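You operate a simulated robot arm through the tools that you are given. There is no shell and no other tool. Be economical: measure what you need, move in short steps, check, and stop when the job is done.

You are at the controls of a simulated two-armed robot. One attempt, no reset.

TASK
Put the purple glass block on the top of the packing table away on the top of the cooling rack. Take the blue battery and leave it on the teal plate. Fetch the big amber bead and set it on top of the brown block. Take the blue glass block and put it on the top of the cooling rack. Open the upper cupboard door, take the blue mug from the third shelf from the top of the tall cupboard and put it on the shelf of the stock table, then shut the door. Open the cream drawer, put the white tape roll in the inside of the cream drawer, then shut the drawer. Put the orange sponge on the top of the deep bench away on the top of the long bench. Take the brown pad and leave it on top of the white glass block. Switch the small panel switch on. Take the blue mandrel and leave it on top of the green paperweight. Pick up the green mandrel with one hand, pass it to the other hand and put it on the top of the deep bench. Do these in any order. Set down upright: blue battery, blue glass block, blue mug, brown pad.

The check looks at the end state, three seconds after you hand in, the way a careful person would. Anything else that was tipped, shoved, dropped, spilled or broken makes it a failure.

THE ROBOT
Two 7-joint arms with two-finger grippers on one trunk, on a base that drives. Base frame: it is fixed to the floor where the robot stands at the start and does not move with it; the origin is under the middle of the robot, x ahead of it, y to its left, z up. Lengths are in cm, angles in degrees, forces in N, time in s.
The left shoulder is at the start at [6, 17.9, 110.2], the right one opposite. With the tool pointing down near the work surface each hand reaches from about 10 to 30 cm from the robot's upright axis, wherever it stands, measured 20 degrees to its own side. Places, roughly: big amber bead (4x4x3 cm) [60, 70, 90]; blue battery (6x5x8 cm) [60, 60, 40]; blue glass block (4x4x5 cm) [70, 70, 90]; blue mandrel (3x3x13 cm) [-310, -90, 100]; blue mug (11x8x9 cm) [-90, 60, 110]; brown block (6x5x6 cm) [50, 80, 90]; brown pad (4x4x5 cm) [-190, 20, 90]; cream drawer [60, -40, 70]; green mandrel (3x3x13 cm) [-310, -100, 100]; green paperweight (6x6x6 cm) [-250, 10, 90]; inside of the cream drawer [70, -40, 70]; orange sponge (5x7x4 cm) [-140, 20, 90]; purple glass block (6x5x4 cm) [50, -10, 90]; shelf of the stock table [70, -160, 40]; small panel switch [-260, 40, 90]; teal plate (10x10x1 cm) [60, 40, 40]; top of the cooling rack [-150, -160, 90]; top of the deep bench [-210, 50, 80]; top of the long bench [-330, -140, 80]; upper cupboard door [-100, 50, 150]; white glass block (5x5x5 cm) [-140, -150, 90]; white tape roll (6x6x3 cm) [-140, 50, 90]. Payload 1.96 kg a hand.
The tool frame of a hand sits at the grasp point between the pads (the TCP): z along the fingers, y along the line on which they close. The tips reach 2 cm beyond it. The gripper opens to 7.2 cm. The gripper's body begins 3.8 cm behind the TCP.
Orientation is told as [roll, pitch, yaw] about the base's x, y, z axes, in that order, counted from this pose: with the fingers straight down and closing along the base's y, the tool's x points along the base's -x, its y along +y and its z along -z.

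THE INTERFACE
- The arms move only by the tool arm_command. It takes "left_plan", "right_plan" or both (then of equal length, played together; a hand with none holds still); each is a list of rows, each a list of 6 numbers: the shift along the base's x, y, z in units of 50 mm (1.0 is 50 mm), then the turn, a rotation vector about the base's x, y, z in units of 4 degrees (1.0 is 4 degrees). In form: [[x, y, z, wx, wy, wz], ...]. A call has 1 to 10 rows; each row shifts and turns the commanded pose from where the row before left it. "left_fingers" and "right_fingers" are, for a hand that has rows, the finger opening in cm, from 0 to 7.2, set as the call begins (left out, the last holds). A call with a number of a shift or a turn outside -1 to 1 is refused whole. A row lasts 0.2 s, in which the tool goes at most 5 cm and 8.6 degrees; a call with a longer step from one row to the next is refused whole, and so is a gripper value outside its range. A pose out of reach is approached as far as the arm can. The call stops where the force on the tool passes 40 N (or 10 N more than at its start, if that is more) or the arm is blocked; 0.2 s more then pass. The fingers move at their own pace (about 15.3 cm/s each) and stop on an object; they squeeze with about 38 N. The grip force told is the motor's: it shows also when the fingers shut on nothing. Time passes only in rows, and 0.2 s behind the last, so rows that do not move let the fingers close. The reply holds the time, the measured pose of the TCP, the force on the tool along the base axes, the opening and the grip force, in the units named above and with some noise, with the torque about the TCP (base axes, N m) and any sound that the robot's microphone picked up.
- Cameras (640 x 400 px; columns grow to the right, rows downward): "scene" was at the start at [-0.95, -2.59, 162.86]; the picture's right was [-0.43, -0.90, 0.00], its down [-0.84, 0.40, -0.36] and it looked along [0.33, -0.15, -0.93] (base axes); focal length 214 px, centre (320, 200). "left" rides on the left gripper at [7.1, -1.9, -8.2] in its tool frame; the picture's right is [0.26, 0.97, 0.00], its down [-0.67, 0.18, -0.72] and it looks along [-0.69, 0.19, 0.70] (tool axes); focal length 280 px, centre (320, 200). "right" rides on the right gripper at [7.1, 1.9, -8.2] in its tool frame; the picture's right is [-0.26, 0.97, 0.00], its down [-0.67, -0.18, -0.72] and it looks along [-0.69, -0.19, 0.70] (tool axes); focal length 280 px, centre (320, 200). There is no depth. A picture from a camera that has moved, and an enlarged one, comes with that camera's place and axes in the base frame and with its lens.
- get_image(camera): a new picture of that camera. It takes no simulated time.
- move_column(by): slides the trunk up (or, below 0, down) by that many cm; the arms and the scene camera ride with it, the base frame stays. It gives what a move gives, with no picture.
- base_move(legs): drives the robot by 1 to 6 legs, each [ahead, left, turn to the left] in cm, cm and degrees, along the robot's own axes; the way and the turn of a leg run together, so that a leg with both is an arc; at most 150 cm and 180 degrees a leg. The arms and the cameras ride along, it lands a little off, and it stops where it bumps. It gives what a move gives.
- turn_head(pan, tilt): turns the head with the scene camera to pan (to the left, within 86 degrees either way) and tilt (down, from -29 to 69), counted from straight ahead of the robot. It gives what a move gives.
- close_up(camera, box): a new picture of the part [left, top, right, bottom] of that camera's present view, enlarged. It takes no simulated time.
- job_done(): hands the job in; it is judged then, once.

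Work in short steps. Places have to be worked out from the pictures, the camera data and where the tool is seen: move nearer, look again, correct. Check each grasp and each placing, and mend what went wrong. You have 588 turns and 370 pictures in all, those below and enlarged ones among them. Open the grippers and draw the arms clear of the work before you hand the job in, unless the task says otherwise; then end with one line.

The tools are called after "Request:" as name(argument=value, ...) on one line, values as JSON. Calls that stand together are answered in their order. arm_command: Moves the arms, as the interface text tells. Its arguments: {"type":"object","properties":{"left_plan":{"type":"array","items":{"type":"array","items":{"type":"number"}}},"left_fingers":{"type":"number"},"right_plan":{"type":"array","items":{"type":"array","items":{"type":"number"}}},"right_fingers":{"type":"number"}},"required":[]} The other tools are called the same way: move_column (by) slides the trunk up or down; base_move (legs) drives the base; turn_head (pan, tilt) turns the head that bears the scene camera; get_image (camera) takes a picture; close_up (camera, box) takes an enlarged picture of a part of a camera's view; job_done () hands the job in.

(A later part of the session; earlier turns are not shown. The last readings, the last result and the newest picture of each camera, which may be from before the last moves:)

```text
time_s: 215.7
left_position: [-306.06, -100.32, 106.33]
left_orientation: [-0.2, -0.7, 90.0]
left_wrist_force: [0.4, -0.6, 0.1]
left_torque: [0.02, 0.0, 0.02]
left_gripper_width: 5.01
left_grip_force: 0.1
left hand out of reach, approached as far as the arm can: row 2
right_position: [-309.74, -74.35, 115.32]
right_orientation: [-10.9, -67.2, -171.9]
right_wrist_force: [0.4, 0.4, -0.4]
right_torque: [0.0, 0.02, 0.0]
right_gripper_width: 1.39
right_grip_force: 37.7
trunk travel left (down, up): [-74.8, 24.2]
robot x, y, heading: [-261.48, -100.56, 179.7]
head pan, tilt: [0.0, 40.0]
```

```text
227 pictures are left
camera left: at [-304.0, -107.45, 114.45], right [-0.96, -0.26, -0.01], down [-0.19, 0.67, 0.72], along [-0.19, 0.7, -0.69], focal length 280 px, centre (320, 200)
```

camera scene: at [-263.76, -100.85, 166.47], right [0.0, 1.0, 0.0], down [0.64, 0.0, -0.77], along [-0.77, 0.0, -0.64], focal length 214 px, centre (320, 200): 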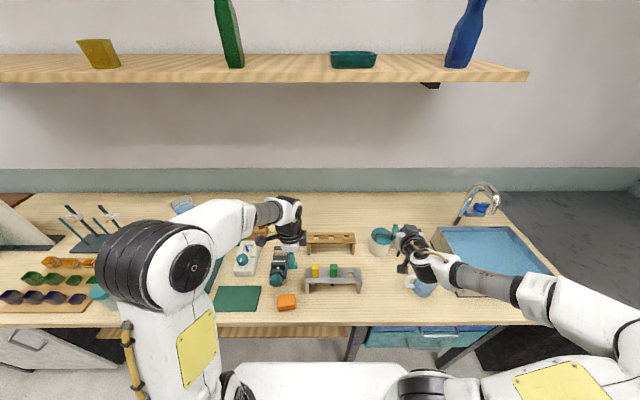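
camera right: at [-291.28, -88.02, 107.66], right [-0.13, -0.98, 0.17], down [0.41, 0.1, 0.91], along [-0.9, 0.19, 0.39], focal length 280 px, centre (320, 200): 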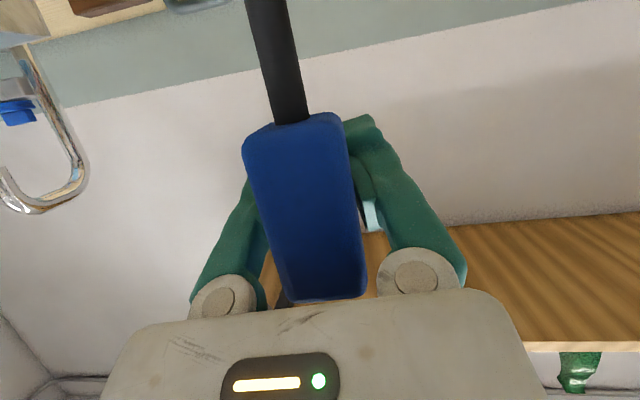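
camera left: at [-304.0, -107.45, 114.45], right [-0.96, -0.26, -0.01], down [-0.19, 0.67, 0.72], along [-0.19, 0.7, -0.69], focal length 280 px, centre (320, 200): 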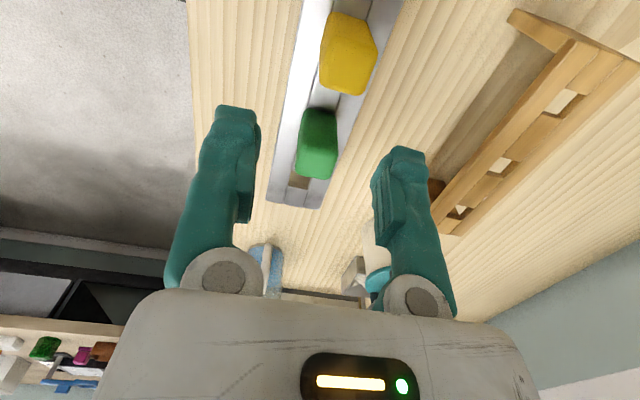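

Request:
base_move(legs=[[0, -4.5, 0]])

Request:
arm_command(left_plan=[[-0.1, 0, -0.2, 0, 0, 0], [0, 0, 0, 0, 0, 0]])

Request:
close_up(camera="left", box=[160, 0, 480, 240])

```text
time_s: 216.6
left_position: [-305.88, -95.98, 106.3]
left_orientation: [-0.1, -0.8, 90.1]
left_wrist_force: [0.6, 0.5, -0.1]
left_torque: [0.01, 0.0, -0.03]
left_gripper_width: 5.0
left_grip_force: 0.1
right_position: [-309.59, -70.21, 115.54]
right_orientation: [-11.2, -67.0, -171.8]
right_wrist_force: [0.3, -0.6, -0.9]
right_torque: [0.08, 0.01, -0.01]
right_gripper_width: 1.4
right_grip_force: 37.9
trunk travel left (down, up): [-74.8, 24.2]
robot x, y, heading: [-261.11, -96.07, 179.8]
head pan, tilt: [0.0, 40.0]
```

```text
time_s: 217.2
left_position: [-306.51, -95.85, 105.37]
left_orientation: [-0.2, -0.7, 90.1]
left_wrist_force: [-0.3, 0.1, -0.3]
left_torque: [-0.02, -0.04, -0.01]
left_gripper_width: 4.98
left_grip_force: 0.0
right_position: [-309.66, -69.82, 115.42]
right_orientation: [-10.9, -67.2, -172.0]
right_wrist_force: [0.0, -0.2, 0.6]
right_torque: [-0.01, 0.04, 0.03]
right_gripper_width: 1.4
right_grip_force: 37.9
trunk travel left (down, up): [-74.8, 24.2]
robot x, y, heading: [-261.16, -96.29, 180.1]
head pan, tilt: [0.0, 40.0]
```

```text
1.67 times, centred on (320, 120) of left
camera zoom: at [-304.45, -102.98, 113.48], right [-0.96, -0.26, -0.01], down [-0.19, 0.67, 0.72], along [-0.19, 0.7, -0.69], focal length 467 px, centre (320, 333)
```

zoom: 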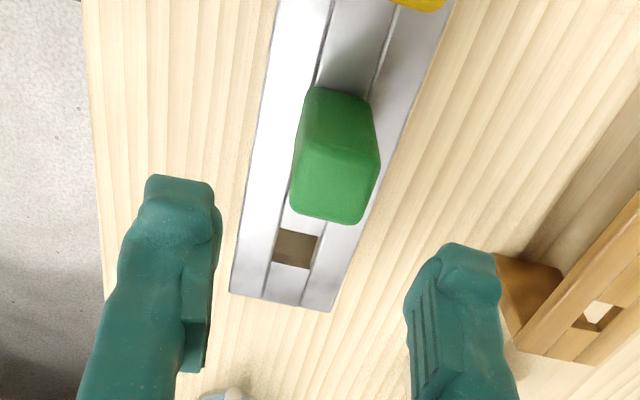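

Request:
arm_command(left_plan=[[-0.06, 0, -0.6, 0, 0, 0], [0, 0, -0.6, 0, 0, 0], [0, 0, -0.3, 0, 0, 0], [0, 0, 0, 0, 0, 0]])

Request:
get_image(camera="left")

```text
time_s: 218.2
left_position: [-306.8, -95.67, 97.78]
left_orientation: [-0.2, -0.7, 90.0]
left_wrist_force: [0.0, -0.2, 0.5]
left_torque: [0.04, -0.02, 0.01]
left_gripper_width: 5.0
left_grip_force: 0.1
right_position: [-309.76, -69.92, 115.35]
right_orientation: [-11.0, -67.2, -171.9]
right_wrist_force: [0.0, -0.1, -0.7]
right_torque: [0.02, -0.01, -0.01]
right_gripper_width: 1.38
right_grip_force: 38.3
trunk travel left (down, up): [-74.8, 24.2]
robot x, y, heading: [-261.27, -96.0, 180.0]
head pan, tilt: [0.0, 40.0]
```

```text
225 pictures are left
camera left: at [-304.91, -102.86, 105.93], right [-0.96, -0.26, -0.01], down [-0.19, 0.67, 0.72], along [-0.19, 0.7, -0.69], focal length 280 px, centre (320, 200)
```

left: 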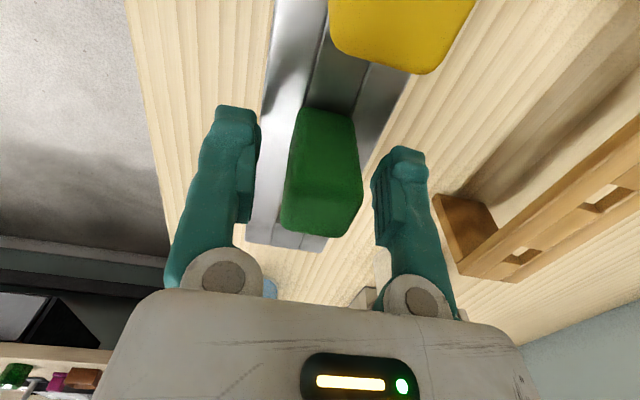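

Request:
arm_command(left_plan=[[0, 0, 0, 0, 0, 0], [0, 0, 0, 0, 0, 0], [0, 0, 0, 0, 0, 0]], left_fingers=0.5)

Request:
arm_command(left_plan=[[0, 0, 0.3, 0, 0, 0], [0, 0, 0.7, 0, 0, 0], [0, 0, 0.8, 0, 0, 0], [0, 0, 0.8, 0, 0, 0], [0, 0, 0.4, 0, 0, 0]])

Request:
get_image(camera="left")

Request:
get_image(camera="right")

```text
time_s: 219.0
left_position: [-306.79, -95.63, 97.85]
left_orientation: [-0.3, -0.7, 90.0]
left_wrist_force: [-0.3, -0.3, 0.0]
left_torque: [-0.01, 0.02, 0.0]
left_gripper_width: 2.55
left_grip_force: 38.0
right_position: [-309.66, -69.92, 115.47]
right_orientation: [-11.1, -67.2, -171.9]
right_wrist_force: [0.2, -0.6, -0.3]
right_torque: [-0.03, -0.01, 0.03]
right_gripper_width: 1.37
right_grip_force: 37.8
trunk travel left (down, up): [-74.8, 24.2]
robot x, y, heading: [-261.19, -95.88, 179.8]
head pan, tilt: [0.0, 40.0]
```

```text
time_s: 220.2
left_position: [-306.8, -95.74, 108.87]
left_orientation: [-0.1, -0.8, 90.1]
left_wrist_force: [-0.4, -0.8, -0.4]
left_torque: [0.02, -0.03, 0.01]
left_gripper_width: 2.54
left_grip_force: 38.1
left hand out of reach, approached as far as the arm can: row 4, 5
right_position: [-309.69, -70.08, 115.31]
right_orientation: [-11.0, -67.0, -171.9]
right_wrist_force: [-0.3, 0.2, -0.5]
right_torque: [0.04, 0.01, -0.04]
right_gripper_width: 1.37
right_grip_force: 38.5
trunk travel left (down, up): [-74.8, 24.2]
robot x, y, heading: [-261.05, -95.98, 179.7]
head pan, tilt: [0.0, 40.0]
```

```text
224 pictures are left
camera left: at [-304.7, -102.97, 116.96], right [-0.96, -0.26, -0.01], down [-0.19, 0.66, 0.72], along [-0.19, 0.7, -0.69], focal length 280 px, centre (320, 200)
```

left: 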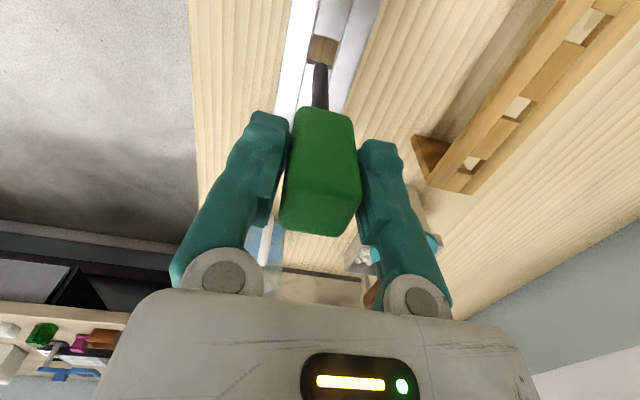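

```text
223 pictures are left
camera right: at [-299.46, -72.09, 111.79], right [-0.14, -0.98, 0.17], down [0.41, 0.1, 0.91], along [-0.9, 0.19, 0.38], focal length 280 px, centre (320, 200)
```

right: 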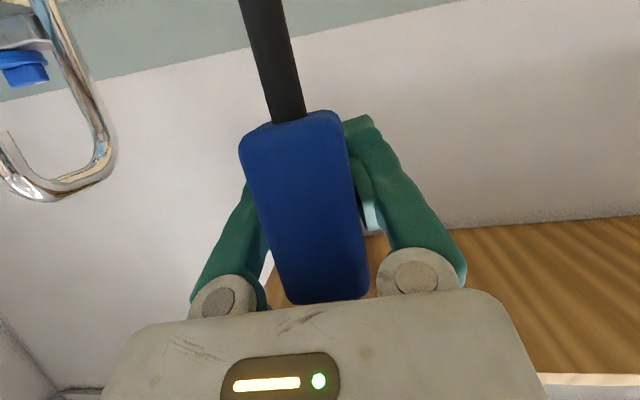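

Both mandrels held. Raise the trunk a bit, back off and turn to the deep bench, toward the paperweight.

Request:
move_column(by=5)

Request:
base_move(legs=[[-30, 0, 0], [0, 0, -45], [0, 0, -45]])

Request:
turn_head(pan=0, tilt=35)

Request:
get_image(camera="scene")

```text
time_s: 221.2
left_position: [-306.6, -95.75, 113.79]
left_orientation: [-0.2, -0.7, 90.0]
left_wrist_force: [0.1, 1.0, -1.1]
left_torque: [0.0, 0.04, -0.07]
left_gripper_width: 2.56
left_grip_force: 37.9
right_position: [-309.72, -70.0, 120.32]
right_orientation: [-10.9, -67.2, -172.0]
right_wrist_force: [0.5, -0.7, -1.0]
right_torque: [-0.01, 0.01, 0.03]
right_gripper_width: 1.32
right_grip_force: 37.8
trunk travel left (down, up): [-79.8, 19.2]
robot x, y, heading: [-261.38, -96.14, 180.0]
head pan, tilt: [0.0, 40.0]
```

```text
time_s: 227.3
left_position: [-230.74, -51.06, 113.8]
left_orientation: [-0.1, -0.7, 0.2]
left_wrist_force: [0.8, 0.2, -1.3]
left_torque: [0.03, -0.03, -0.01]
left_gripper_width: 2.55
left_grip_force: 37.8
right_position: [-204.99, -48.01, 120.37]
right_orientation: [-11.1, -67.2, 98.1]
right_wrist_force: [0.2, 0.0, -1.1]
right_torque: [0.02, -0.04, -0.02]
right_gripper_width: 1.27
right_grip_force: 38.2
trunk travel left (down, up): [-79.8, 19.2]
robot x, y, heading: [-231.28, -96.83, 89.6]
head pan, tilt: [0.0, 40.0]
```

```text
time_s: 228.0
left_position: [-230.67, -51.13, 113.84]
left_orientation: [-0.2, -0.7, 0.2]
left_wrist_force: [-0.3, -0.4, -0.5]
left_torque: [-0.01, 0.02, -0.02]
left_gripper_width: 2.57
left_grip_force: 38.2
right_position: [-205.08, -47.89, 120.34]
right_orientation: [-10.9, -67.3, 98.1]
right_wrist_force: [0.3, 0.4, -0.2]
right_torque: [0.03, 0.01, -0.01]
right_gripper_width: 1.27
right_grip_force: 38.4
trunk travel left (down, up): [-79.8, 19.2]
robot x, y, heading: [-231.21, -96.62, 89.5]
head pan, tilt: [0.0, 35.0]
```

```text
222 pictures are left
camera scene: at [-231.22, -93.77, 172.22], right [1.0, 0.0, 0.0], down [0.0, -0.57, -0.82], along [0.0, 0.82, -0.57], focal length 214 px, centre (320, 200)
```

scene: 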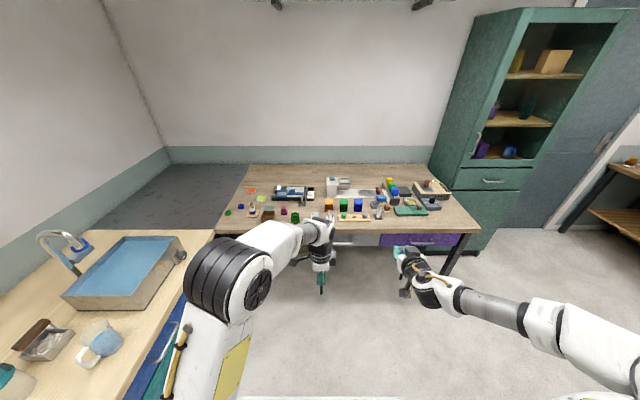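

The blue mandrel is gripped too shallowly for placing; I'll set it down flat on the free right-front area of the deep bench and regrasp. Drive there.

Request:
base_move(legs=[[45, 0, 0.5], [0, -68, 0], [15, 0, 0]])

Request:
get_image(camera="scene")

```text
time_s: 235.1
left_position: [-160.99, 9.23, 113.92]
left_orientation: [0.1, -0.8, 0.5]
left_wrist_force: [0.3, 0.5, -0.2]
left_torque: [0.03, 0.02, 0.03]
left_gripper_width: 2.58
left_grip_force: 38.3
right_position: [-135.35, 12.47, 120.47]
right_orientation: [-10.9, -67.2, 98.4]
right_wrist_force: [-0.5, 0.2, -0.9]
right_torque: [0.02, 0.0, 0.04]
right_gripper_width: 1.2
right_grip_force: 37.5
trunk travel left (down, up): [-79.8, 19.2]
robot x, y, heading: [-161.0, -35.77, 90.3]
head pan, tilt: [0.0, 35.0]
```

```text
221 pictures are left
camera scene: at [-161.32, -33.57, 172.23], right [1.0, 0.0, 0.0], down [0.0, -0.57, -0.82], along [0.0, 0.82, -0.57], focal length 214 px, centre (320, 200)
```

scene: 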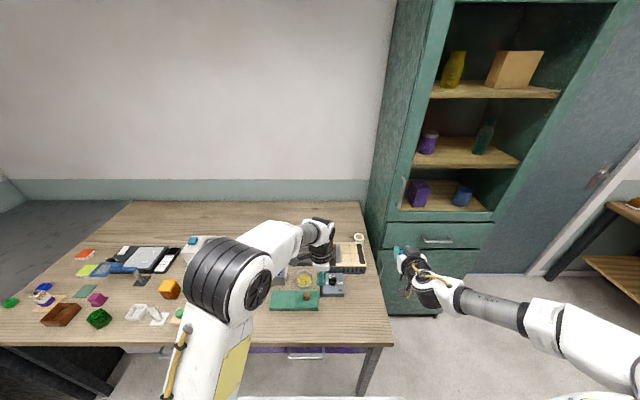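

Request:
arm_command(right_plan=[[-0.3, -0.2, 0, -1, 0, 0], [-0.3, -0.2, 0, -1, 0, 0], [-0.3, -0.2, 0, -1, 0, 0], [-0.3, -0.2, 0, -1, 0, 0], [-0.3, -0.2, 0, -1, 0, 0], [-0.3, -0.2, 0, -1, 0, 0], [0, 0, 0, -1, 0, 0], [0, 0, 0, -1, 0, 0], [0, 0, 0, -1, 0, 0], [0, 0, 0, -1, 0, 0]])

Request:
arm_command(right_plan=[[0, 0, 0, -1, 0, 0], [0, 0, 0, -1, 0, 0], [0, 0, 0, -1, 0, 0], [0, 0, 0, -1, 0, 0], [0, 0, 0, -1, 0, 0], [0, 0, 0, -1, 0, 0], [0, 0, 0, -1, 0, 0], [0, 0, 0, -1, 0, 0]])

Request:
get_image(camera="right")

Request:
get_image(camera="scene")

```text
time_s: 237.3
left_position: [-161.19, 9.45, 113.83]
left_orientation: [-0.1, -0.7, 0.5]
left_wrist_force: [-0.5, -1.0, -0.4]
left_torque: [-0.01, -0.02, 0.0]
left_gripper_width: 2.53
left_grip_force: 38.4
right_position: [-144.5, 6.55, 120.39]
right_orientation: [-4.7, -27.3, 93.8]
right_wrist_force: [0.9, 0.0, -0.6]
right_torque: [0.0, 0.0, -0.03]
right_gripper_width: 1.12
right_grip_force: 37.8
trunk travel left (down, up): [-79.8, 19.2]
robot x, y, heading: [-161.46, -36.03, 90.2]
head pan, tilt: [0.0, 35.0]
```

```text
time_s: 239.1
left_position: [-161.09, 9.36, 113.87]
left_orientation: [0.0, -0.7, 0.5]
left_wrist_force: [0.5, 0.5, 0.0]
left_torque: [-0.03, 0.02, -0.02]
left_gripper_width: 2.53
left_grip_force: 37.8
right_position: [-144.51, 5.84, 117.51]
right_orientation: [-3.4, -1.6, 93.7]
right_wrist_force: [0.2, -0.2, -0.4]
right_torque: [0.02, -0.01, -0.02]
right_gripper_width: 1.18
right_grip_force: 37.9
right hand out of reach, approached as far as the arm can: row 6, 7, 8
trunk travel left (down, up): [-79.8, 19.2]
robot x, y, heading: [-161.36, -35.96, 90.1]
head pan, tilt: [0.0, 35.0]
```

```text
220 pictures are left
camera right: at [-146.41, -1.65, 125.36], right [-0.98, 0.2, -0.05], down [0.1, 0.66, 0.74], along [0.18, 0.72, -0.67], focal length 280 px, centre (320, 200)
```

right: 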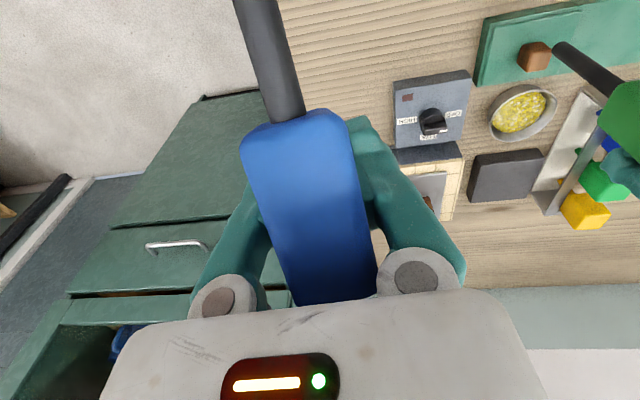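

```text
219 pictures are left
camera scene: at [-161.33, -33.4, 172.23], right [1.0, 0.0, 0.0], down [0.0, -0.57, -0.82], along [0.0, 0.82, -0.57], focal length 214 px, centre (320, 200)
```

scene: 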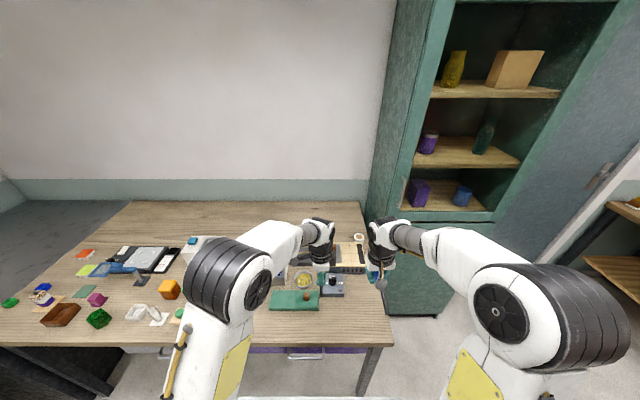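

Tool is down with the shaft pointing back and 23° down. Move ahead 9 cm and lower until the shaft tip/fingertips near the bench.

Request:
base_move(legs=[[9.5, 0, 0]])

Request:
arm_command(right_plan=[[0.2, 0, -0.8, 0, 0, 0], [0.1, 0, -0.9, 0, 0, 0], [0, 0, -0.9, 0, 0, 0], [0, 0, -0.9, 0, 0, 0], [0, 0, -0.9, 0, 0, 0], [0, 0, -0.6, 0, 0, 0], [0, 0, 0, 0, 0, 0]])

Request:
get_image(camera="right")

Request:
get_image(camera="left")

```text
time_s: 240.2
left_position: [-161.16, 18.92, 113.79]
left_orientation: [0.0, -0.8, 0.5]
left_wrist_force: [0.2, 0.1, -1.7]
left_torque: [-0.01, -0.01, 0.0]
left_gripper_width: 2.55
left_grip_force: 38.2
right_position: [-144.63, 15.35, 117.53]
right_orientation: [-3.3, -1.6, 93.7]
right_wrist_force: [0.0, 0.9, -1.5]
right_torque: [-0.03, -0.02, 0.01]
right_gripper_width: 1.16
right_grip_force: 38.0
trunk travel left (down, up): [-79.8, 19.2]
robot x, y, heading: [-161.3, -26.38, 90.2]
head pan, tilt: [0.0, 35.0]
```

```text
time_s: 241.8
left_position: [-161.13, 18.86, 113.74]
left_orientation: [0.0, -0.7, 0.5]
left_wrist_force: [0.0, -0.2, -0.2]
left_torque: [0.05, -0.01, -0.02]
left_gripper_width: 2.53
left_grip_force: 37.8
right_position: [-143.33, 15.26, 92.58]
right_orientation: [-3.4, -1.6, 93.7]
right_wrist_force: [-0.2, 0.2, -0.1]
right_torque: [0.06, -0.03, 0.03]
right_gripper_width: 1.12
right_grip_force: 38.5
trunk travel left (down, up): [-79.8, 19.2]
robot x, y, heading: [-161.37, -26.33, 90.2]
head pan, tilt: [0.0, 35.0]
```

```text
218 pictures are left
camera right: at [-145.16, 7.78, 100.35], right [-0.98, 0.2, -0.05], down [0.1, 0.66, 0.74], along [0.18, 0.72, -0.67], focal length 280 px, centre (320, 200)
```

right: 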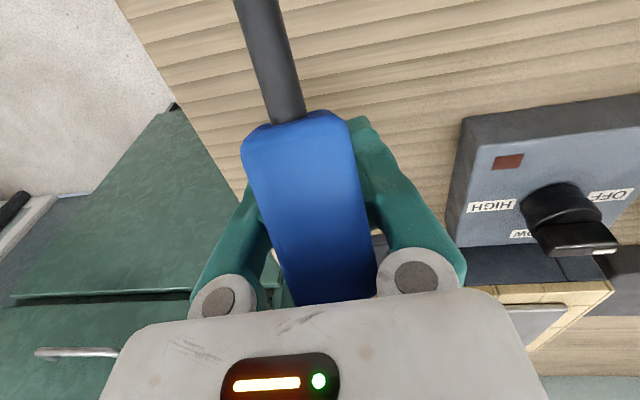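

```text
217 pictures are left
camera left: at [-168.25, 16.8, 121.99], right [-0.27, 0.96, 0.0], down [0.66, 0.19, 0.72], along [0.7, 0.19, -0.69], focal length 280 px, centre (320, 200)
```

left: 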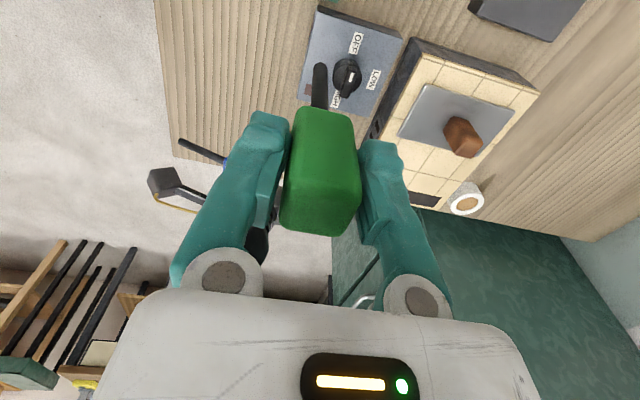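

Request:
arm_command(right_plan=[[0, 0.4, -0.6, 0, 0, 0], [0, 0, -0.3, 0, 0, 0], [0, 0, -0.15, 0, 0, 0], [0, 0, -0.1, 0, 0, 0], [0, 0, -0.1, 0, 0, 0], [0, 0, 0, 0, 0, 0]])

Request:
get_image(camera="right")

```text
time_s: 243.0
left_position: [-161.34, 18.56, 114.03]
left_orientation: [0.2, -0.8, 0.5]
left_wrist_force: [-0.5, 0.6, -1.4]
left_torque: [0.02, 0.01, -0.01]
left_gripper_width: 2.55
left_grip_force: 38.1
right_position: [-143.19, 17.42, 86.93]
right_orientation: [-3.5, -2.0, 93.8]
right_wrist_force: [-3.2, -9.0, 35.4]
right_torque: [-1.25, 0.29, 0.15]
right_gripper_width: 1.06
right_grip_force: 38.3
trunk travel left (down, up): [-79.8, 19.2]
robot x, y, heading: [-161.0, -26.64, 90.0]
head pan, tilt: [0.0, 35.0]
stopped in row 5 (right hand): the force on the tool passed its limit at 48 N (the readings are from after the stop); the commanded pose is now the measured one
```

```text
216 pictures are left
camera right: at [-145.08, 9.84, 94.69], right [-0.98, 0.2, -0.05], down [0.1, 0.66, 0.75], along [0.18, 0.73, -0.66], focal length 280 px, centre (320, 200)
```

right: 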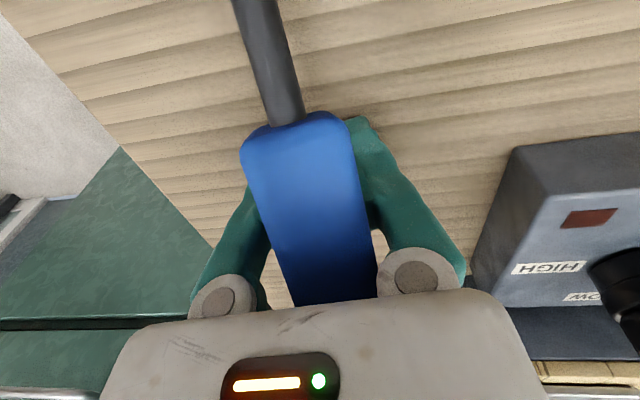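

Touching. Open the fingers to let it down, then rise.

Request:
arm_command(right_plan=[[0, 0, 0.02, 0, 0, 0], [0, 0, 0, 0, 0, 0], [0, 0, 0, 0, 0, 0], [0, 0, 0, 0, 0, 0]], right_fingers=4.5)

Request:
get_image(camera="right")

```text
time_s: 243.3
left_position: [-160.81, 18.34, 113.98]
left_orientation: [0.3, -0.6, 0.5]
left_wrist_force: [-0.9, 0.2, -0.8]
left_torque: [0.0, 0.02, 0.01]
left_gripper_width: 2.55
left_grip_force: 38.2
right_position: [-142.29, 17.58, 87.1]
right_orientation: [-3.8, -2.3, 93.3]
right_wrist_force: [12.2, -9.8, 37.2]
right_torque: [-0.41, 0.61, 0.47]
right_gripper_width: 3.51
right_grip_force: 0.0
trunk travel left (down, up): [-79.8, 19.2]
robot x, y, heading: [-161.66, -26.4, 90.1]
head pan, tilt: [0.0, 35.0]
stopped in row 1 (right hand): the force on the tool passed its limit at 56 N (the readings are from after the stop); the commanded pose is now the measured one
```

```text
215 pictures are left
camera right: at [-144.24, 9.96, 94.84], right [-0.98, 0.21, -0.05], down [0.1, 0.65, 0.75], along [0.19, 0.73, -0.65], focal length 280 px, centre (320, 200)
```

right: 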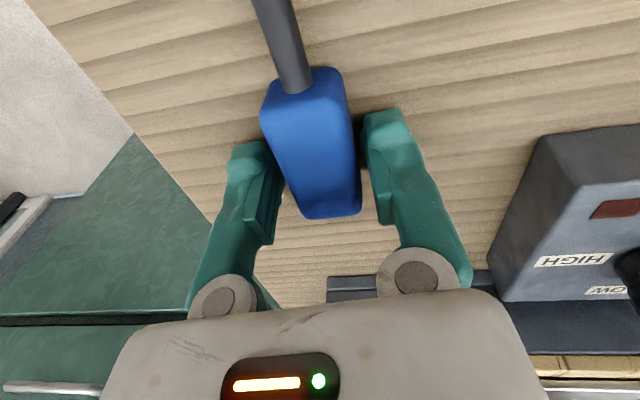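

It lies flat between the fingers. Raise 0.3 cm, shift toward its centre of mass, and regrasp properly.

Request:
arm_command(right_plan=[[0, 0, 0.06, 0, 0, 0], [0, -0.14, 0.03, 0, 0, -0.5], [0, 0, 0, 0, 0, 0]])

Request:
arm_command(right_plan=[[0, 0, 0, 0, 0, 0], [0, 0, 0, 0, 0, 0], [0, 0, 0, 0, 0, 0]], right_fingers=0.5)

Request:
get_image(camera="right")

```text
time_s: 244.2
left_position: [-161.1, 18.6, 113.88]
left_orientation: [0.0, -0.8, 0.5]
left_wrist_force: [-0.2, 0.5, -0.7]
left_torque: [0.01, 0.01, 0.02]
left_gripper_width: 2.55
left_grip_force: 38.0
right_position: [-142.83, 17.14, 87.36]
right_orientation: [-3.8, -2.3, 91.4]
right_wrist_force: [-0.1, 0.6, -0.4]
right_torque: [0.01, 0.01, 0.04]
right_gripper_width: 4.49
right_grip_force: 0.0
trunk travel left (down, up): [-79.8, 19.2]
robot x, y, heading: [-161.13, -26.25, 90.2]
head pan, tilt: [0.0, 35.0]
```

```text
time_s: 244.9
left_position: [-160.97, 18.81, 113.73]
left_orientation: [-0.1, -0.7, 0.5]
left_wrist_force: [0.3, 0.6, -1.2]
left_torque: [-0.02, 0.02, -0.01]
left_gripper_width: 2.55
left_grip_force: 38.0
right_position: [-142.82, 17.21, 87.41]
right_orientation: [-3.7, -2.1, 91.4]
right_wrist_force: [-0.1, 0.6, -0.3]
right_torque: [0.02, 0.01, -0.01]
right_gripper_width: 2.54
right_grip_force: 37.6
trunk travel left (down, up): [-79.8, 19.2]
robot x, y, heading: [-161.26, -26.44, 89.9]
head pan, tilt: [0.0, 35.0]
```

```text
214 pictures are left
camera right: at [-144.88, 9.72, 95.06], right [-0.97, 0.24, -0.05], down [0.12, 0.65, 0.75], along [0.21, 0.72, -0.66], focal length 280 px, centre (320, 200)
```

right: 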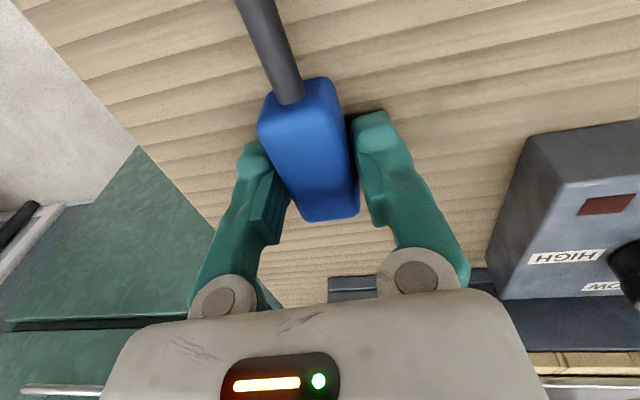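

Request:
arm_command(right_plan=[[0, 0, 0.3, 0, 0, 0], [0, 0, 0.8, 0, 0, 0], [0, 0, 0.8, 0, 0, 0], [0, 0, 0.8, 0, 0, 0], [0, 0, 0.8, 0, 0, 0]])

Request:
get_image(camera="right")

```text
time_s: 246.2
left_position: [-161.19, 18.82, 113.9]
left_orientation: [0.0, -0.8, 0.4]
left_wrist_force: [-0.4, -0.3, -0.4]
left_torque: [-0.01, 0.02, 0.02]
left_gripper_width: 2.53
left_grip_force: 38.1
right_position: [-142.69, 17.06, 104.87]
right_orientation: [-3.8, -2.2, 91.4]
right_wrist_force: [-0.9, -0.9, -1.2]
right_torque: [0.03, 0.0, 0.02]
right_gripper_width: 2.56
right_grip_force: 38.1
trunk travel left (down, up): [-79.8, 19.2]
robot x, y, heading: [-161.49, -26.4, 90.0]
head pan, tilt: [0.0, 35.0]
```

```text
213 pictures are left
camera right: at [-144.9, 9.54, 112.52], right [-0.97, 0.24, -0.05], down [0.12, 0.65, 0.75], along [0.21, 0.72, -0.66], focal length 280 px, centre (320, 200)
```

right: 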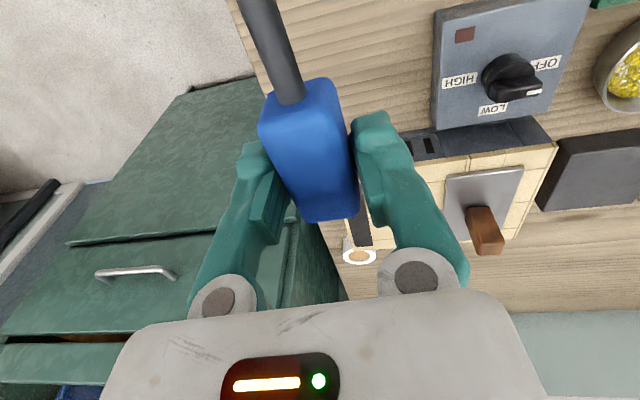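

Solid regrasp. Spread the hands and drive to the paperweight.

Request:
arm_command(left_plan=[[-0.5, -0.3, 0, 0, 0, 0], [-0.5, -0.3, 0, 0, 0, 0], [-0.5, -0.3, 0, 0, 0, 0], [-0.5, 0, 0, 0, 0, 0]], right_plan=[[-0.4, -0.3, 0.3, 0, 0, 0], [-0.5, -0.3, 0.3, 0, 0, 0], [-0.5, -0.2, 0.2, 0, 0, 0], [-0.5, 0, 0, 0, 0, 0]])

Request:
base_move(legs=[[-22, 0, 0], [0, 94, 0]])

Request:
get_image(camera="scene")

Request:
get_image(camera="right")

```text
time_s: 247.2
left_position: [-171.27, 14.46, 113.96]
left_orientation: [-0.1, -0.8, 0.3]
left_wrist_force: [1.1, 0.6, 0.3]
left_torque: [0.0, -0.03, 0.01]
left_gripper_width: 2.53
left_grip_force: 38.0
right_position: [-152.29, 13.26, 108.79]
right_orientation: [-3.7, -2.2, 91.5]
right_wrist_force: [-0.4, 0.2, -0.6]
right_torque: [0.0, -0.01, -0.01]
right_gripper_width: 2.58
right_grip_force: 37.5
trunk travel left (down, up): [-79.8, 19.2]
robot x, y, heading: [-161.36, -26.36, 89.9]
head pan, tilt: [0.0, 35.0]
```

```text
time_s: 253.5
left_position: [-268.23, -7.64, 113.94]
left_orientation: [-0.2, -0.7, 0.5]
left_wrist_force: [0.4, 0.0, -0.4]
left_torque: [0.02, -0.01, -0.01]
left_gripper_width: 2.56
left_grip_force: 38.2
right_position: [-249.26, -8.82, 108.64]
right_orientation: [-3.7, -2.2, 91.4]
right_wrist_force: [1.3, 0.1, -0.9]
right_torque: [-0.03, -0.01, 0.02]
right_gripper_width: 2.56
right_grip_force: 38.1
trunk travel left (down, up): [-79.8, 19.2]
robot x, y, heading: [-258.49, -48.63, 90.3]
head pan, tilt: [0.0, 35.0]
```

```text
212 pictures are left
camera scene: at [-258.48, -45.88, 172.23], right [1.0, 0.0, 0.0], down [0.0, -0.57, -0.82], along [0.0, 0.82, -0.57], focal length 214 px, centre (320, 200)
```

scene: 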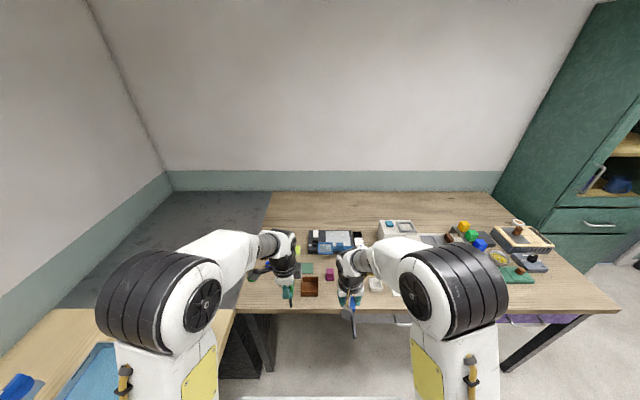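

```text
211 pictures are left
camera right: at [-251.49, -16.27, 116.46], right [-0.97, 0.24, -0.05], down [0.12, 0.65, 0.75], along [0.21, 0.72, -0.66], focal length 280 px, centre (320, 200)
```

right: 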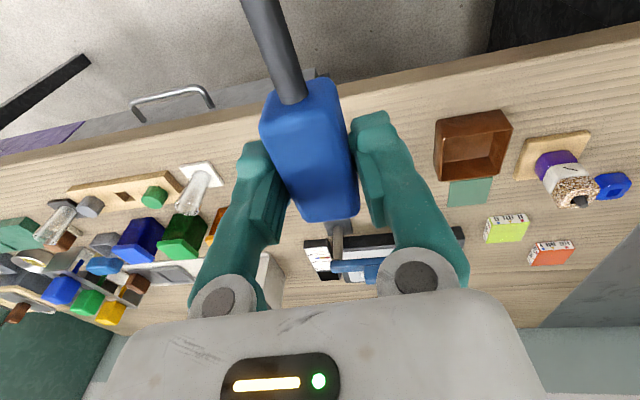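

Request:
arm_command(right_plan=[[0.7, 0, 0, 0, 0, 0], [0.7, 0, 0, 0, 0, 0], [0.7, 0, 0.3, 0, 0, 0]])

Request:
get_image(camera="right")

Request:
close_up(camera="scene", box=[260, 220, 420, 320])

```text
time_s: 254.3
left_position: [-268.16, -7.72, 113.76]
left_orientation: [0.0, -0.7, 0.4]
left_wrist_force: [-0.4, -0.2, -1.2]
left_torque: [0.0, 0.02, -0.03]
left_gripper_width: 2.55
left_grip_force: 37.9
right_position: [-238.78, -8.8, 110.25]
right_orientation: [-3.7, -2.2, 91.5]
right_wrist_force: [-0.7, -0.4, -0.5]
right_torque: [0.02, -0.02, -0.03]
right_gripper_width: 2.56
right_grip_force: 37.6
trunk travel left (down, up): [-79.8, 19.2]
robot x, y, heading: [-258.34, -48.65, 90.3]
head pan, tilt: [0.0, 35.0]
```

```text
210 pictures are left
camera right: at [-240.96, -16.36, 117.97], right [-0.97, 0.24, -0.05], down [0.12, 0.65, 0.75], along [0.21, 0.72, -0.66], focal length 280 px, centre (320, 200)
```

right: 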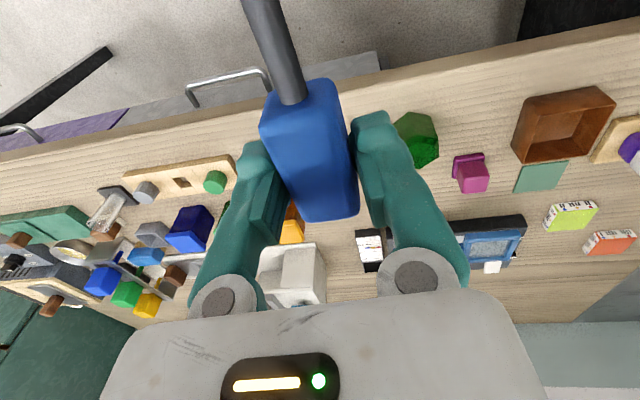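

```text
4.00 times, centred on (340, 270) of scene
camera zoom: at [-258.43, -45.96, 172.23], right [1.0, 0.0, 0.0], down [0.0, -0.57, -0.82], along [0.0, 0.82, -0.57], focal length 858 px, centre (240, -80)
```

zoom: 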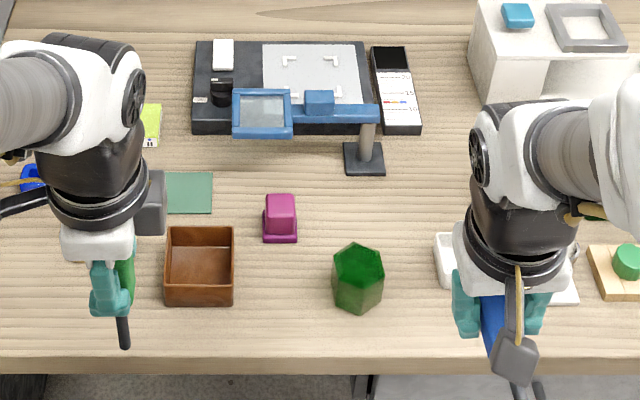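

Paperweight top centre ≈[-245.9,8.1]. Drive ahead and bring the blue mandrel above it.

Request:
base_move(legs=[[14, 0, 0]])

Request:
arm_command(right_plan=[[-0.5, 0.2, 0, 0, 0, 0], [-0.5, 0.2, 0, 0, 0, 0], [-0.4, 0.2, -0.6, 0, 0, 0], [0, 0, -0.6, 0, 0, 0], [0, 0, 0, 0, 0, 0]])

Request:
get_image(camera="right")

Request:
get_image(camera="scene")

```text
time_s: 255.6
left_position: [-268.36, 6.04, 113.96]
left_orientation: [-0.1, -0.7, 0.5]
left_wrist_force: [0.2, -0.3, -0.2]
left_torque: [0.01, -0.03, -0.03]
left_gripper_width: 2.55
left_grip_force: 38.7
right_position: [-238.88, 5.06, 110.26]
right_orientation: [-3.7, -2.3, 91.6]
right_wrist_force: [0.7, 0.0, -0.6]
right_torque: [0.01, 0.0, 0.02]
right_gripper_width: 2.55
right_grip_force: 38.4
trunk travel left (down, up): [-79.8, 19.2]
robot x, y, heading: [-258.94, -34.42, 90.1]
head pan, tilt: [0.0, 35.0]
```

```text
time_s: 256.8
left_position: [-268.32, 6.21, 113.84]
left_orientation: [0.1, -0.7, 0.5]
left_wrist_force: [-0.2, -0.5, -0.1]
left_torque: [0.01, -0.03, -0.01]
left_gripper_width: 2.51
left_grip_force: 38.2
right_position: [-246.05, 8.04, 104.08]
right_orientation: [-3.7, -2.2, 91.4]
right_wrist_force: [0.4, -0.5, -1.0]
right_torque: [-0.02, -0.01, 0.02]
right_gripper_width: 2.55
right_grip_force: 37.8
trunk travel left (down, up): [-79.8, 19.2]
robot x, y, heading: [-258.25, -34.44, 90.3]
head pan, tilt: [0.0, 35.0]
```

```text
208 pictures are left
camera right: at [-248.34, 0.61, 111.93], right [-0.97, 0.24, -0.05], down [0.12, 0.65, 0.75], along [0.21, 0.72, -0.66], focal length 280 px, centre (320, 200)
```

right: 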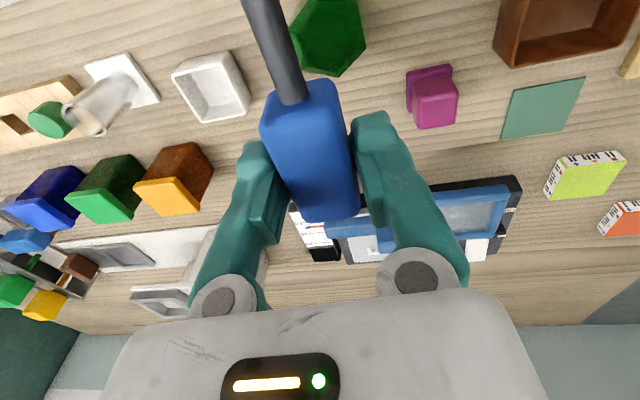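

```text
207 pictures are left
camera scene: at [-258.56, -32.01, 172.23], right [1.0, 0.0, 0.0], down [0.0, -0.57, -0.82], along [0.0, 0.82, -0.57], focal length 214 px, centre (320, 200)
```

scene: 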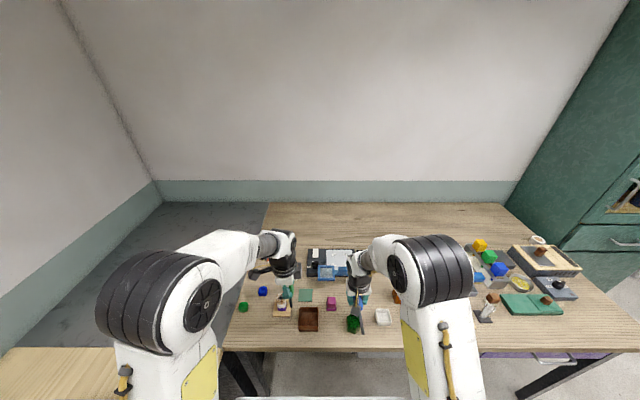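

Request:
arm_command(right_plan=[[0, 0, -0.8, 0, 0, 0], [0, 0, -0.8, 0, 0, 0], [0, 0, -0.2, 0, 0, 0], [0, 0, 0, 0, 0, 0]])

Request:
get_image(camera="right")

Request:
close_up(camera="scene", box=[310, 260, 410, 345])

```text
time_s: 257.8
left_position: [-268.33, 6.3, 113.87]
left_orientation: [-0.1, -0.7, 0.5]
left_wrist_force: [0.4, 0.8, -0.7]
left_torque: [-0.04, 0.0, -0.01]
left_gripper_width: 2.52
left_grip_force: 37.6
right_position: [-246.13, 7.99, 95.14]
right_orientation: [-3.7, -2.1, 91.5]
right_wrist_force: [0.3, 0.4, -0.9]
right_torque: [-0.01, 0.0, -0.01]
right_gripper_width: 2.56
right_grip_force: 38.1
trunk travel left (down, up): [-79.8, 19.2]
robot x, y, heading: [-258.44, -34.46, 90.2]
head pan, tilt: [0.0, 35.0]
```

```text
206 pictures are left
camera right: at [-248.24, 0.55, 102.82], right [-0.97, 0.24, -0.05], down [0.12, 0.65, 0.75], along [0.21, 0.72, -0.66], focal length 280 px, centre (320, 200)
```

right: 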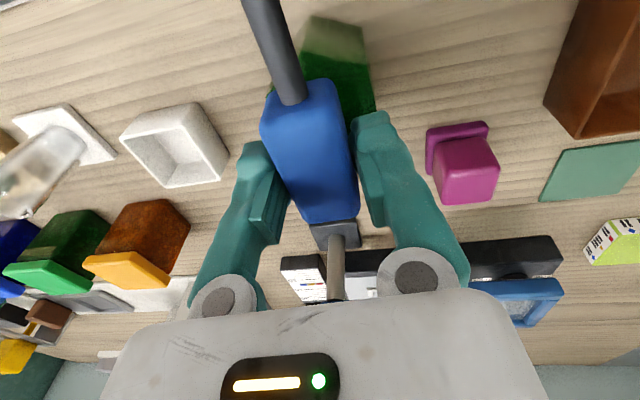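

```text
4.71 times, centred on (360, 302) of scene
camera zoom: at [-258.56, -31.94, 172.22], right [1.0, 0.0, 0.0], down [0.0, -0.57, -0.82], along [0.0, 0.82, -0.57], focal length 1009 px, centre (132, -282)
```

zoom: 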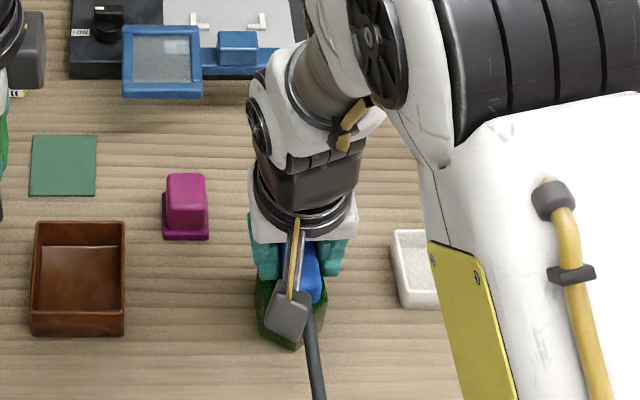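

Request:
arm_command(right_plan=[[0, 0, -0.12, 0, 0, 0], [0, 0, -0.06, 0, 0, 0], [0, 0, -0.06, 0, 0, 0], [0, 0, -0.06, 0, 0, 0], [0, 0, -0.06, 0, 0, 0], [0, 0, 0, 0, 0, 0]])

```text
time_s: 259.2
left_position: [-268.37, 6.17, 113.7]
left_orientation: [-0.1, -0.7, 0.5]
left_wrist_force: [-0.5, -0.7, -1.3]
left_torque: [-0.01, 0.0, -0.01]
left_gripper_width: 2.56
left_grip_force: 38.1
right_position: [-245.87, 8.05, 93.42]
right_orientation: [-3.7, -2.2, 91.6]
right_wrist_force: [-0.2, -0.3, -0.9]
right_torque: [0.01, -0.01, 0.0]
right_gripper_width: 2.57
right_grip_force: 37.5
trunk travel left (down, up): [-79.8, 19.2]
robot x, y, heading: [-258.52, -34.32, 90.1]
head pan, tilt: [0.0, 35.0]
```

Request:
arm_command(right_plan=[[0, 0, -0.06, 0, 0, 0], [0, 0, -0.06, 0, 0, 0], [0, 0, -0.06, 0, 0, 0], [0, 0, 0, 0, 0, 0]])

Request:
get_image(camera="right")

```text
time_s: 260.0
left_position: [-268.35, 5.87, 113.95]
left_orientation: [0.1, -0.8, 0.5]
left_wrist_force: [0.1, -1.4, -1.3]
left_torque: [0.04, 0.02, 0.02]
left_gripper_width: 2.57
left_grip_force: 37.6
right_position: [-245.87, 8.12, 92.99]
right_orientation: [-3.9, -2.8, 91.4]
right_wrist_force: [2.4, -6.7, 25.6]
right_torque: [-0.4, 0.17, 0.03]
right_gripper_width: 2.56
right_grip_force: 37.9
trunk travel left (down, up): [-79.8, 19.2]
robot x, y, heading: [-258.32, -34.7, 90.1]
head pan, tilt: [0.0, 35.0]
stopped in row 4 (right hand): the force on the tool passed its limit at 46 N (the readings are from after the stop); the commanded pose is now the measured one
```

```text
204 pictures are left
camera right: at [-248.07, 0.59, 100.57], right [-0.97, 0.24, -0.05], down [0.12, 0.64, 0.76], along [0.21, 0.73, -0.65], focal length 280 px, centre (320, 200)
```

right: 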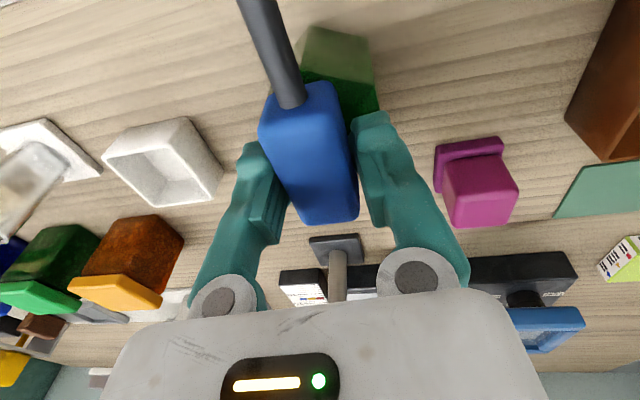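

Contact. Release gently and rise.

Request:
arm_command(right_plan=[[0, 0, 0.03, 0, 0, 0], [0, 0, 0, 0, 0, 0], [0, 0, 0, 0, 0, 0]], right_fingers=4)

Request:
get_image(camera="right")

```text
time_s: 260.8
left_position: [-268.33, 6.12, 113.98]
left_orientation: [0.1, -0.7, 0.4]
left_wrist_force: [-0.1, 0.1, -0.7]
left_torque: [0.0, 0.02, -0.01]
left_gripper_width: 2.53
left_grip_force: 38.2
right_position: [-245.81, 8.17, 92.99]
right_orientation: [-3.6, -2.6, 91.3]
right_wrist_force: [3.0, -1.0, 28.1]
right_torque: [-0.13, 0.63, 0.03]
right_gripper_width: 3.62
right_grip_force: 0.1
trunk travel left (down, up): [-79.8, 19.2]
robot x, y, heading: [-258.66, -34.47, 90.1]
head pan, tilt: [0.0, 35.0]
```

```text
203 pictures are left
camera right: at [-248.06, 0.66, 100.67], right [-0.97, 0.24, -0.05], down [0.12, 0.64, 0.76], along [0.21, 0.73, -0.65], focal length 280 px, centre (320, 200)
```

right: 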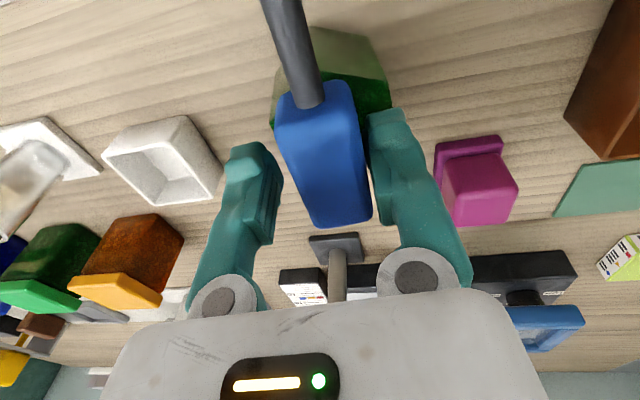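

Request:
arm_command(right_plan=[[0, 0, 0.06, 0, 0, 0], [0, 0, 0.1, 0, 0, 0], [0, 0, 0, 0, 0, 0]], right_fingers=5)

Request:
get_image(camera="right")

```text
time_s: 261.6
left_position: [-268.28, 6.33, 113.89]
left_orientation: [-0.1, -0.7, 0.5]
left_wrist_force: [0.6, 0.5, -1.5]
left_torque: [-0.04, 0.04, -0.01]
left_gripper_width: 2.52
left_grip_force: 37.6
right_position: [-245.9, 8.4, 93.56]
right_orientation: [-3.6, -2.5, 91.4]
right_wrist_force: [0.2, 0.7, -0.1]
right_torque: [-0.03, -0.01, 0.01]
right_gripper_width: 5.01
right_grip_force: 0.0
trunk travel left (down, up): [-79.8, 19.2]
robot x, y, heading: [-258.32, -34.55, 90.3]
head pan, tilt: [0.0, 35.0]
```

```text
202 pictures are left
camera right: at [-248.08, 0.83, 101.34], right [-0.97, 0.24, -0.05], down [0.12, 0.65, 0.75], along [0.21, 0.72, -0.66], focal length 280 px, centre (320, 200)
```

right: 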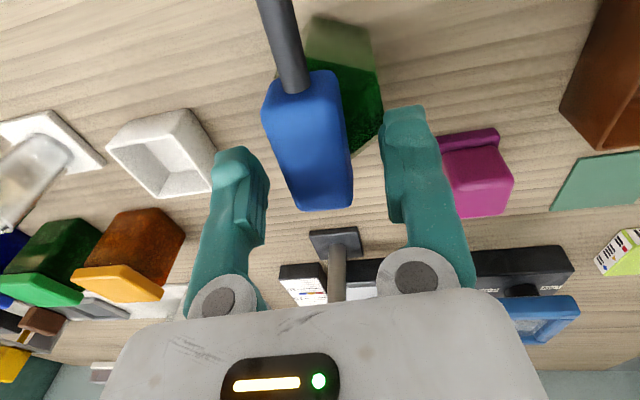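

Mandrel rests stable on the paperweight. Rise clear and verify.

Request:
arm_command(right_plan=[[0, 0, 0.3, 0, 0, 0], [0, 0, 0.8, 0, 0, 0], [0, 0, 0.8, 0, 0, 0], [0.4, 0, 0.5, 0, 0, 0], [0.7, 0, 0, 0, 0, 0]], right_fingers=7.2)

Request:
get_image(camera="right")

Request:
close_up(camera="scene", box=[290, 240, 420, 345])

```text
time_s: 262.8
left_position: [-268.26, 6.33, 113.71]
left_orientation: [-0.1, -0.6, 0.5]
left_wrist_force: [0.0, 0.4, -1.2]
left_torque: [0.0, 0.01, -0.03]
left_gripper_width: 2.55
left_grip_force: 38.2
right_position: [-240.35, 8.25, 105.65]
right_orientation: [-3.7, -2.5, 91.4]
right_wrist_force: [1.0, 0.5, 0.0]
right_torque: [-0.03, 0.03, 0.02]
right_gripper_width: 7.22
right_grip_force: 0.2
trunk travel left (down, up): [-79.8, 19.2]
robot x, y, heading: [-258.69, -34.64, 90.5]
head pan, tilt: [0.0, 35.0]
```

```text
201 pictures are left
camera right: at [-242.54, 0.71, 113.3], right [-0.97, 0.24, -0.05], down [0.12, 0.65, 0.75], along [0.21, 0.72, -0.66], focal length 280 px, centre (320, 200)
```

right: 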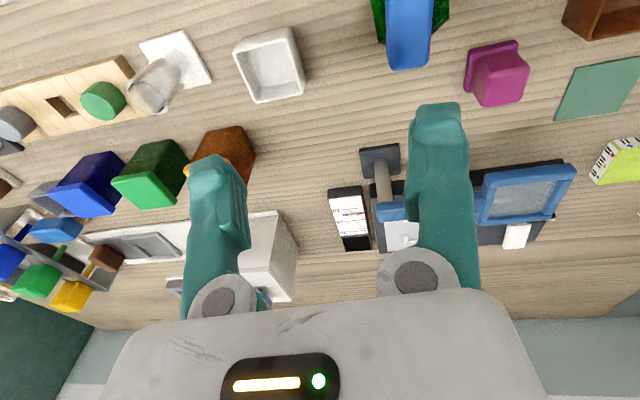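

```text
3.81 times, centred on (355, 292) of scene
camera zoom: at [-258.39, -31.91, 172.22], right [1.0, 0.0, 0.0], down [0.0, -0.57, -0.82], along [0.0, 0.82, -0.57], focal length 817 px, centre (187, -152)
```

zoom: 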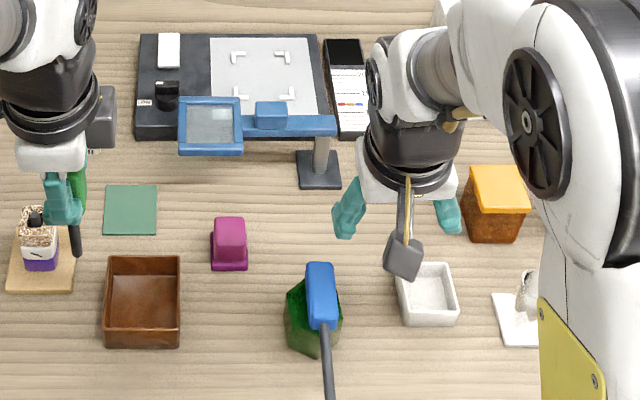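

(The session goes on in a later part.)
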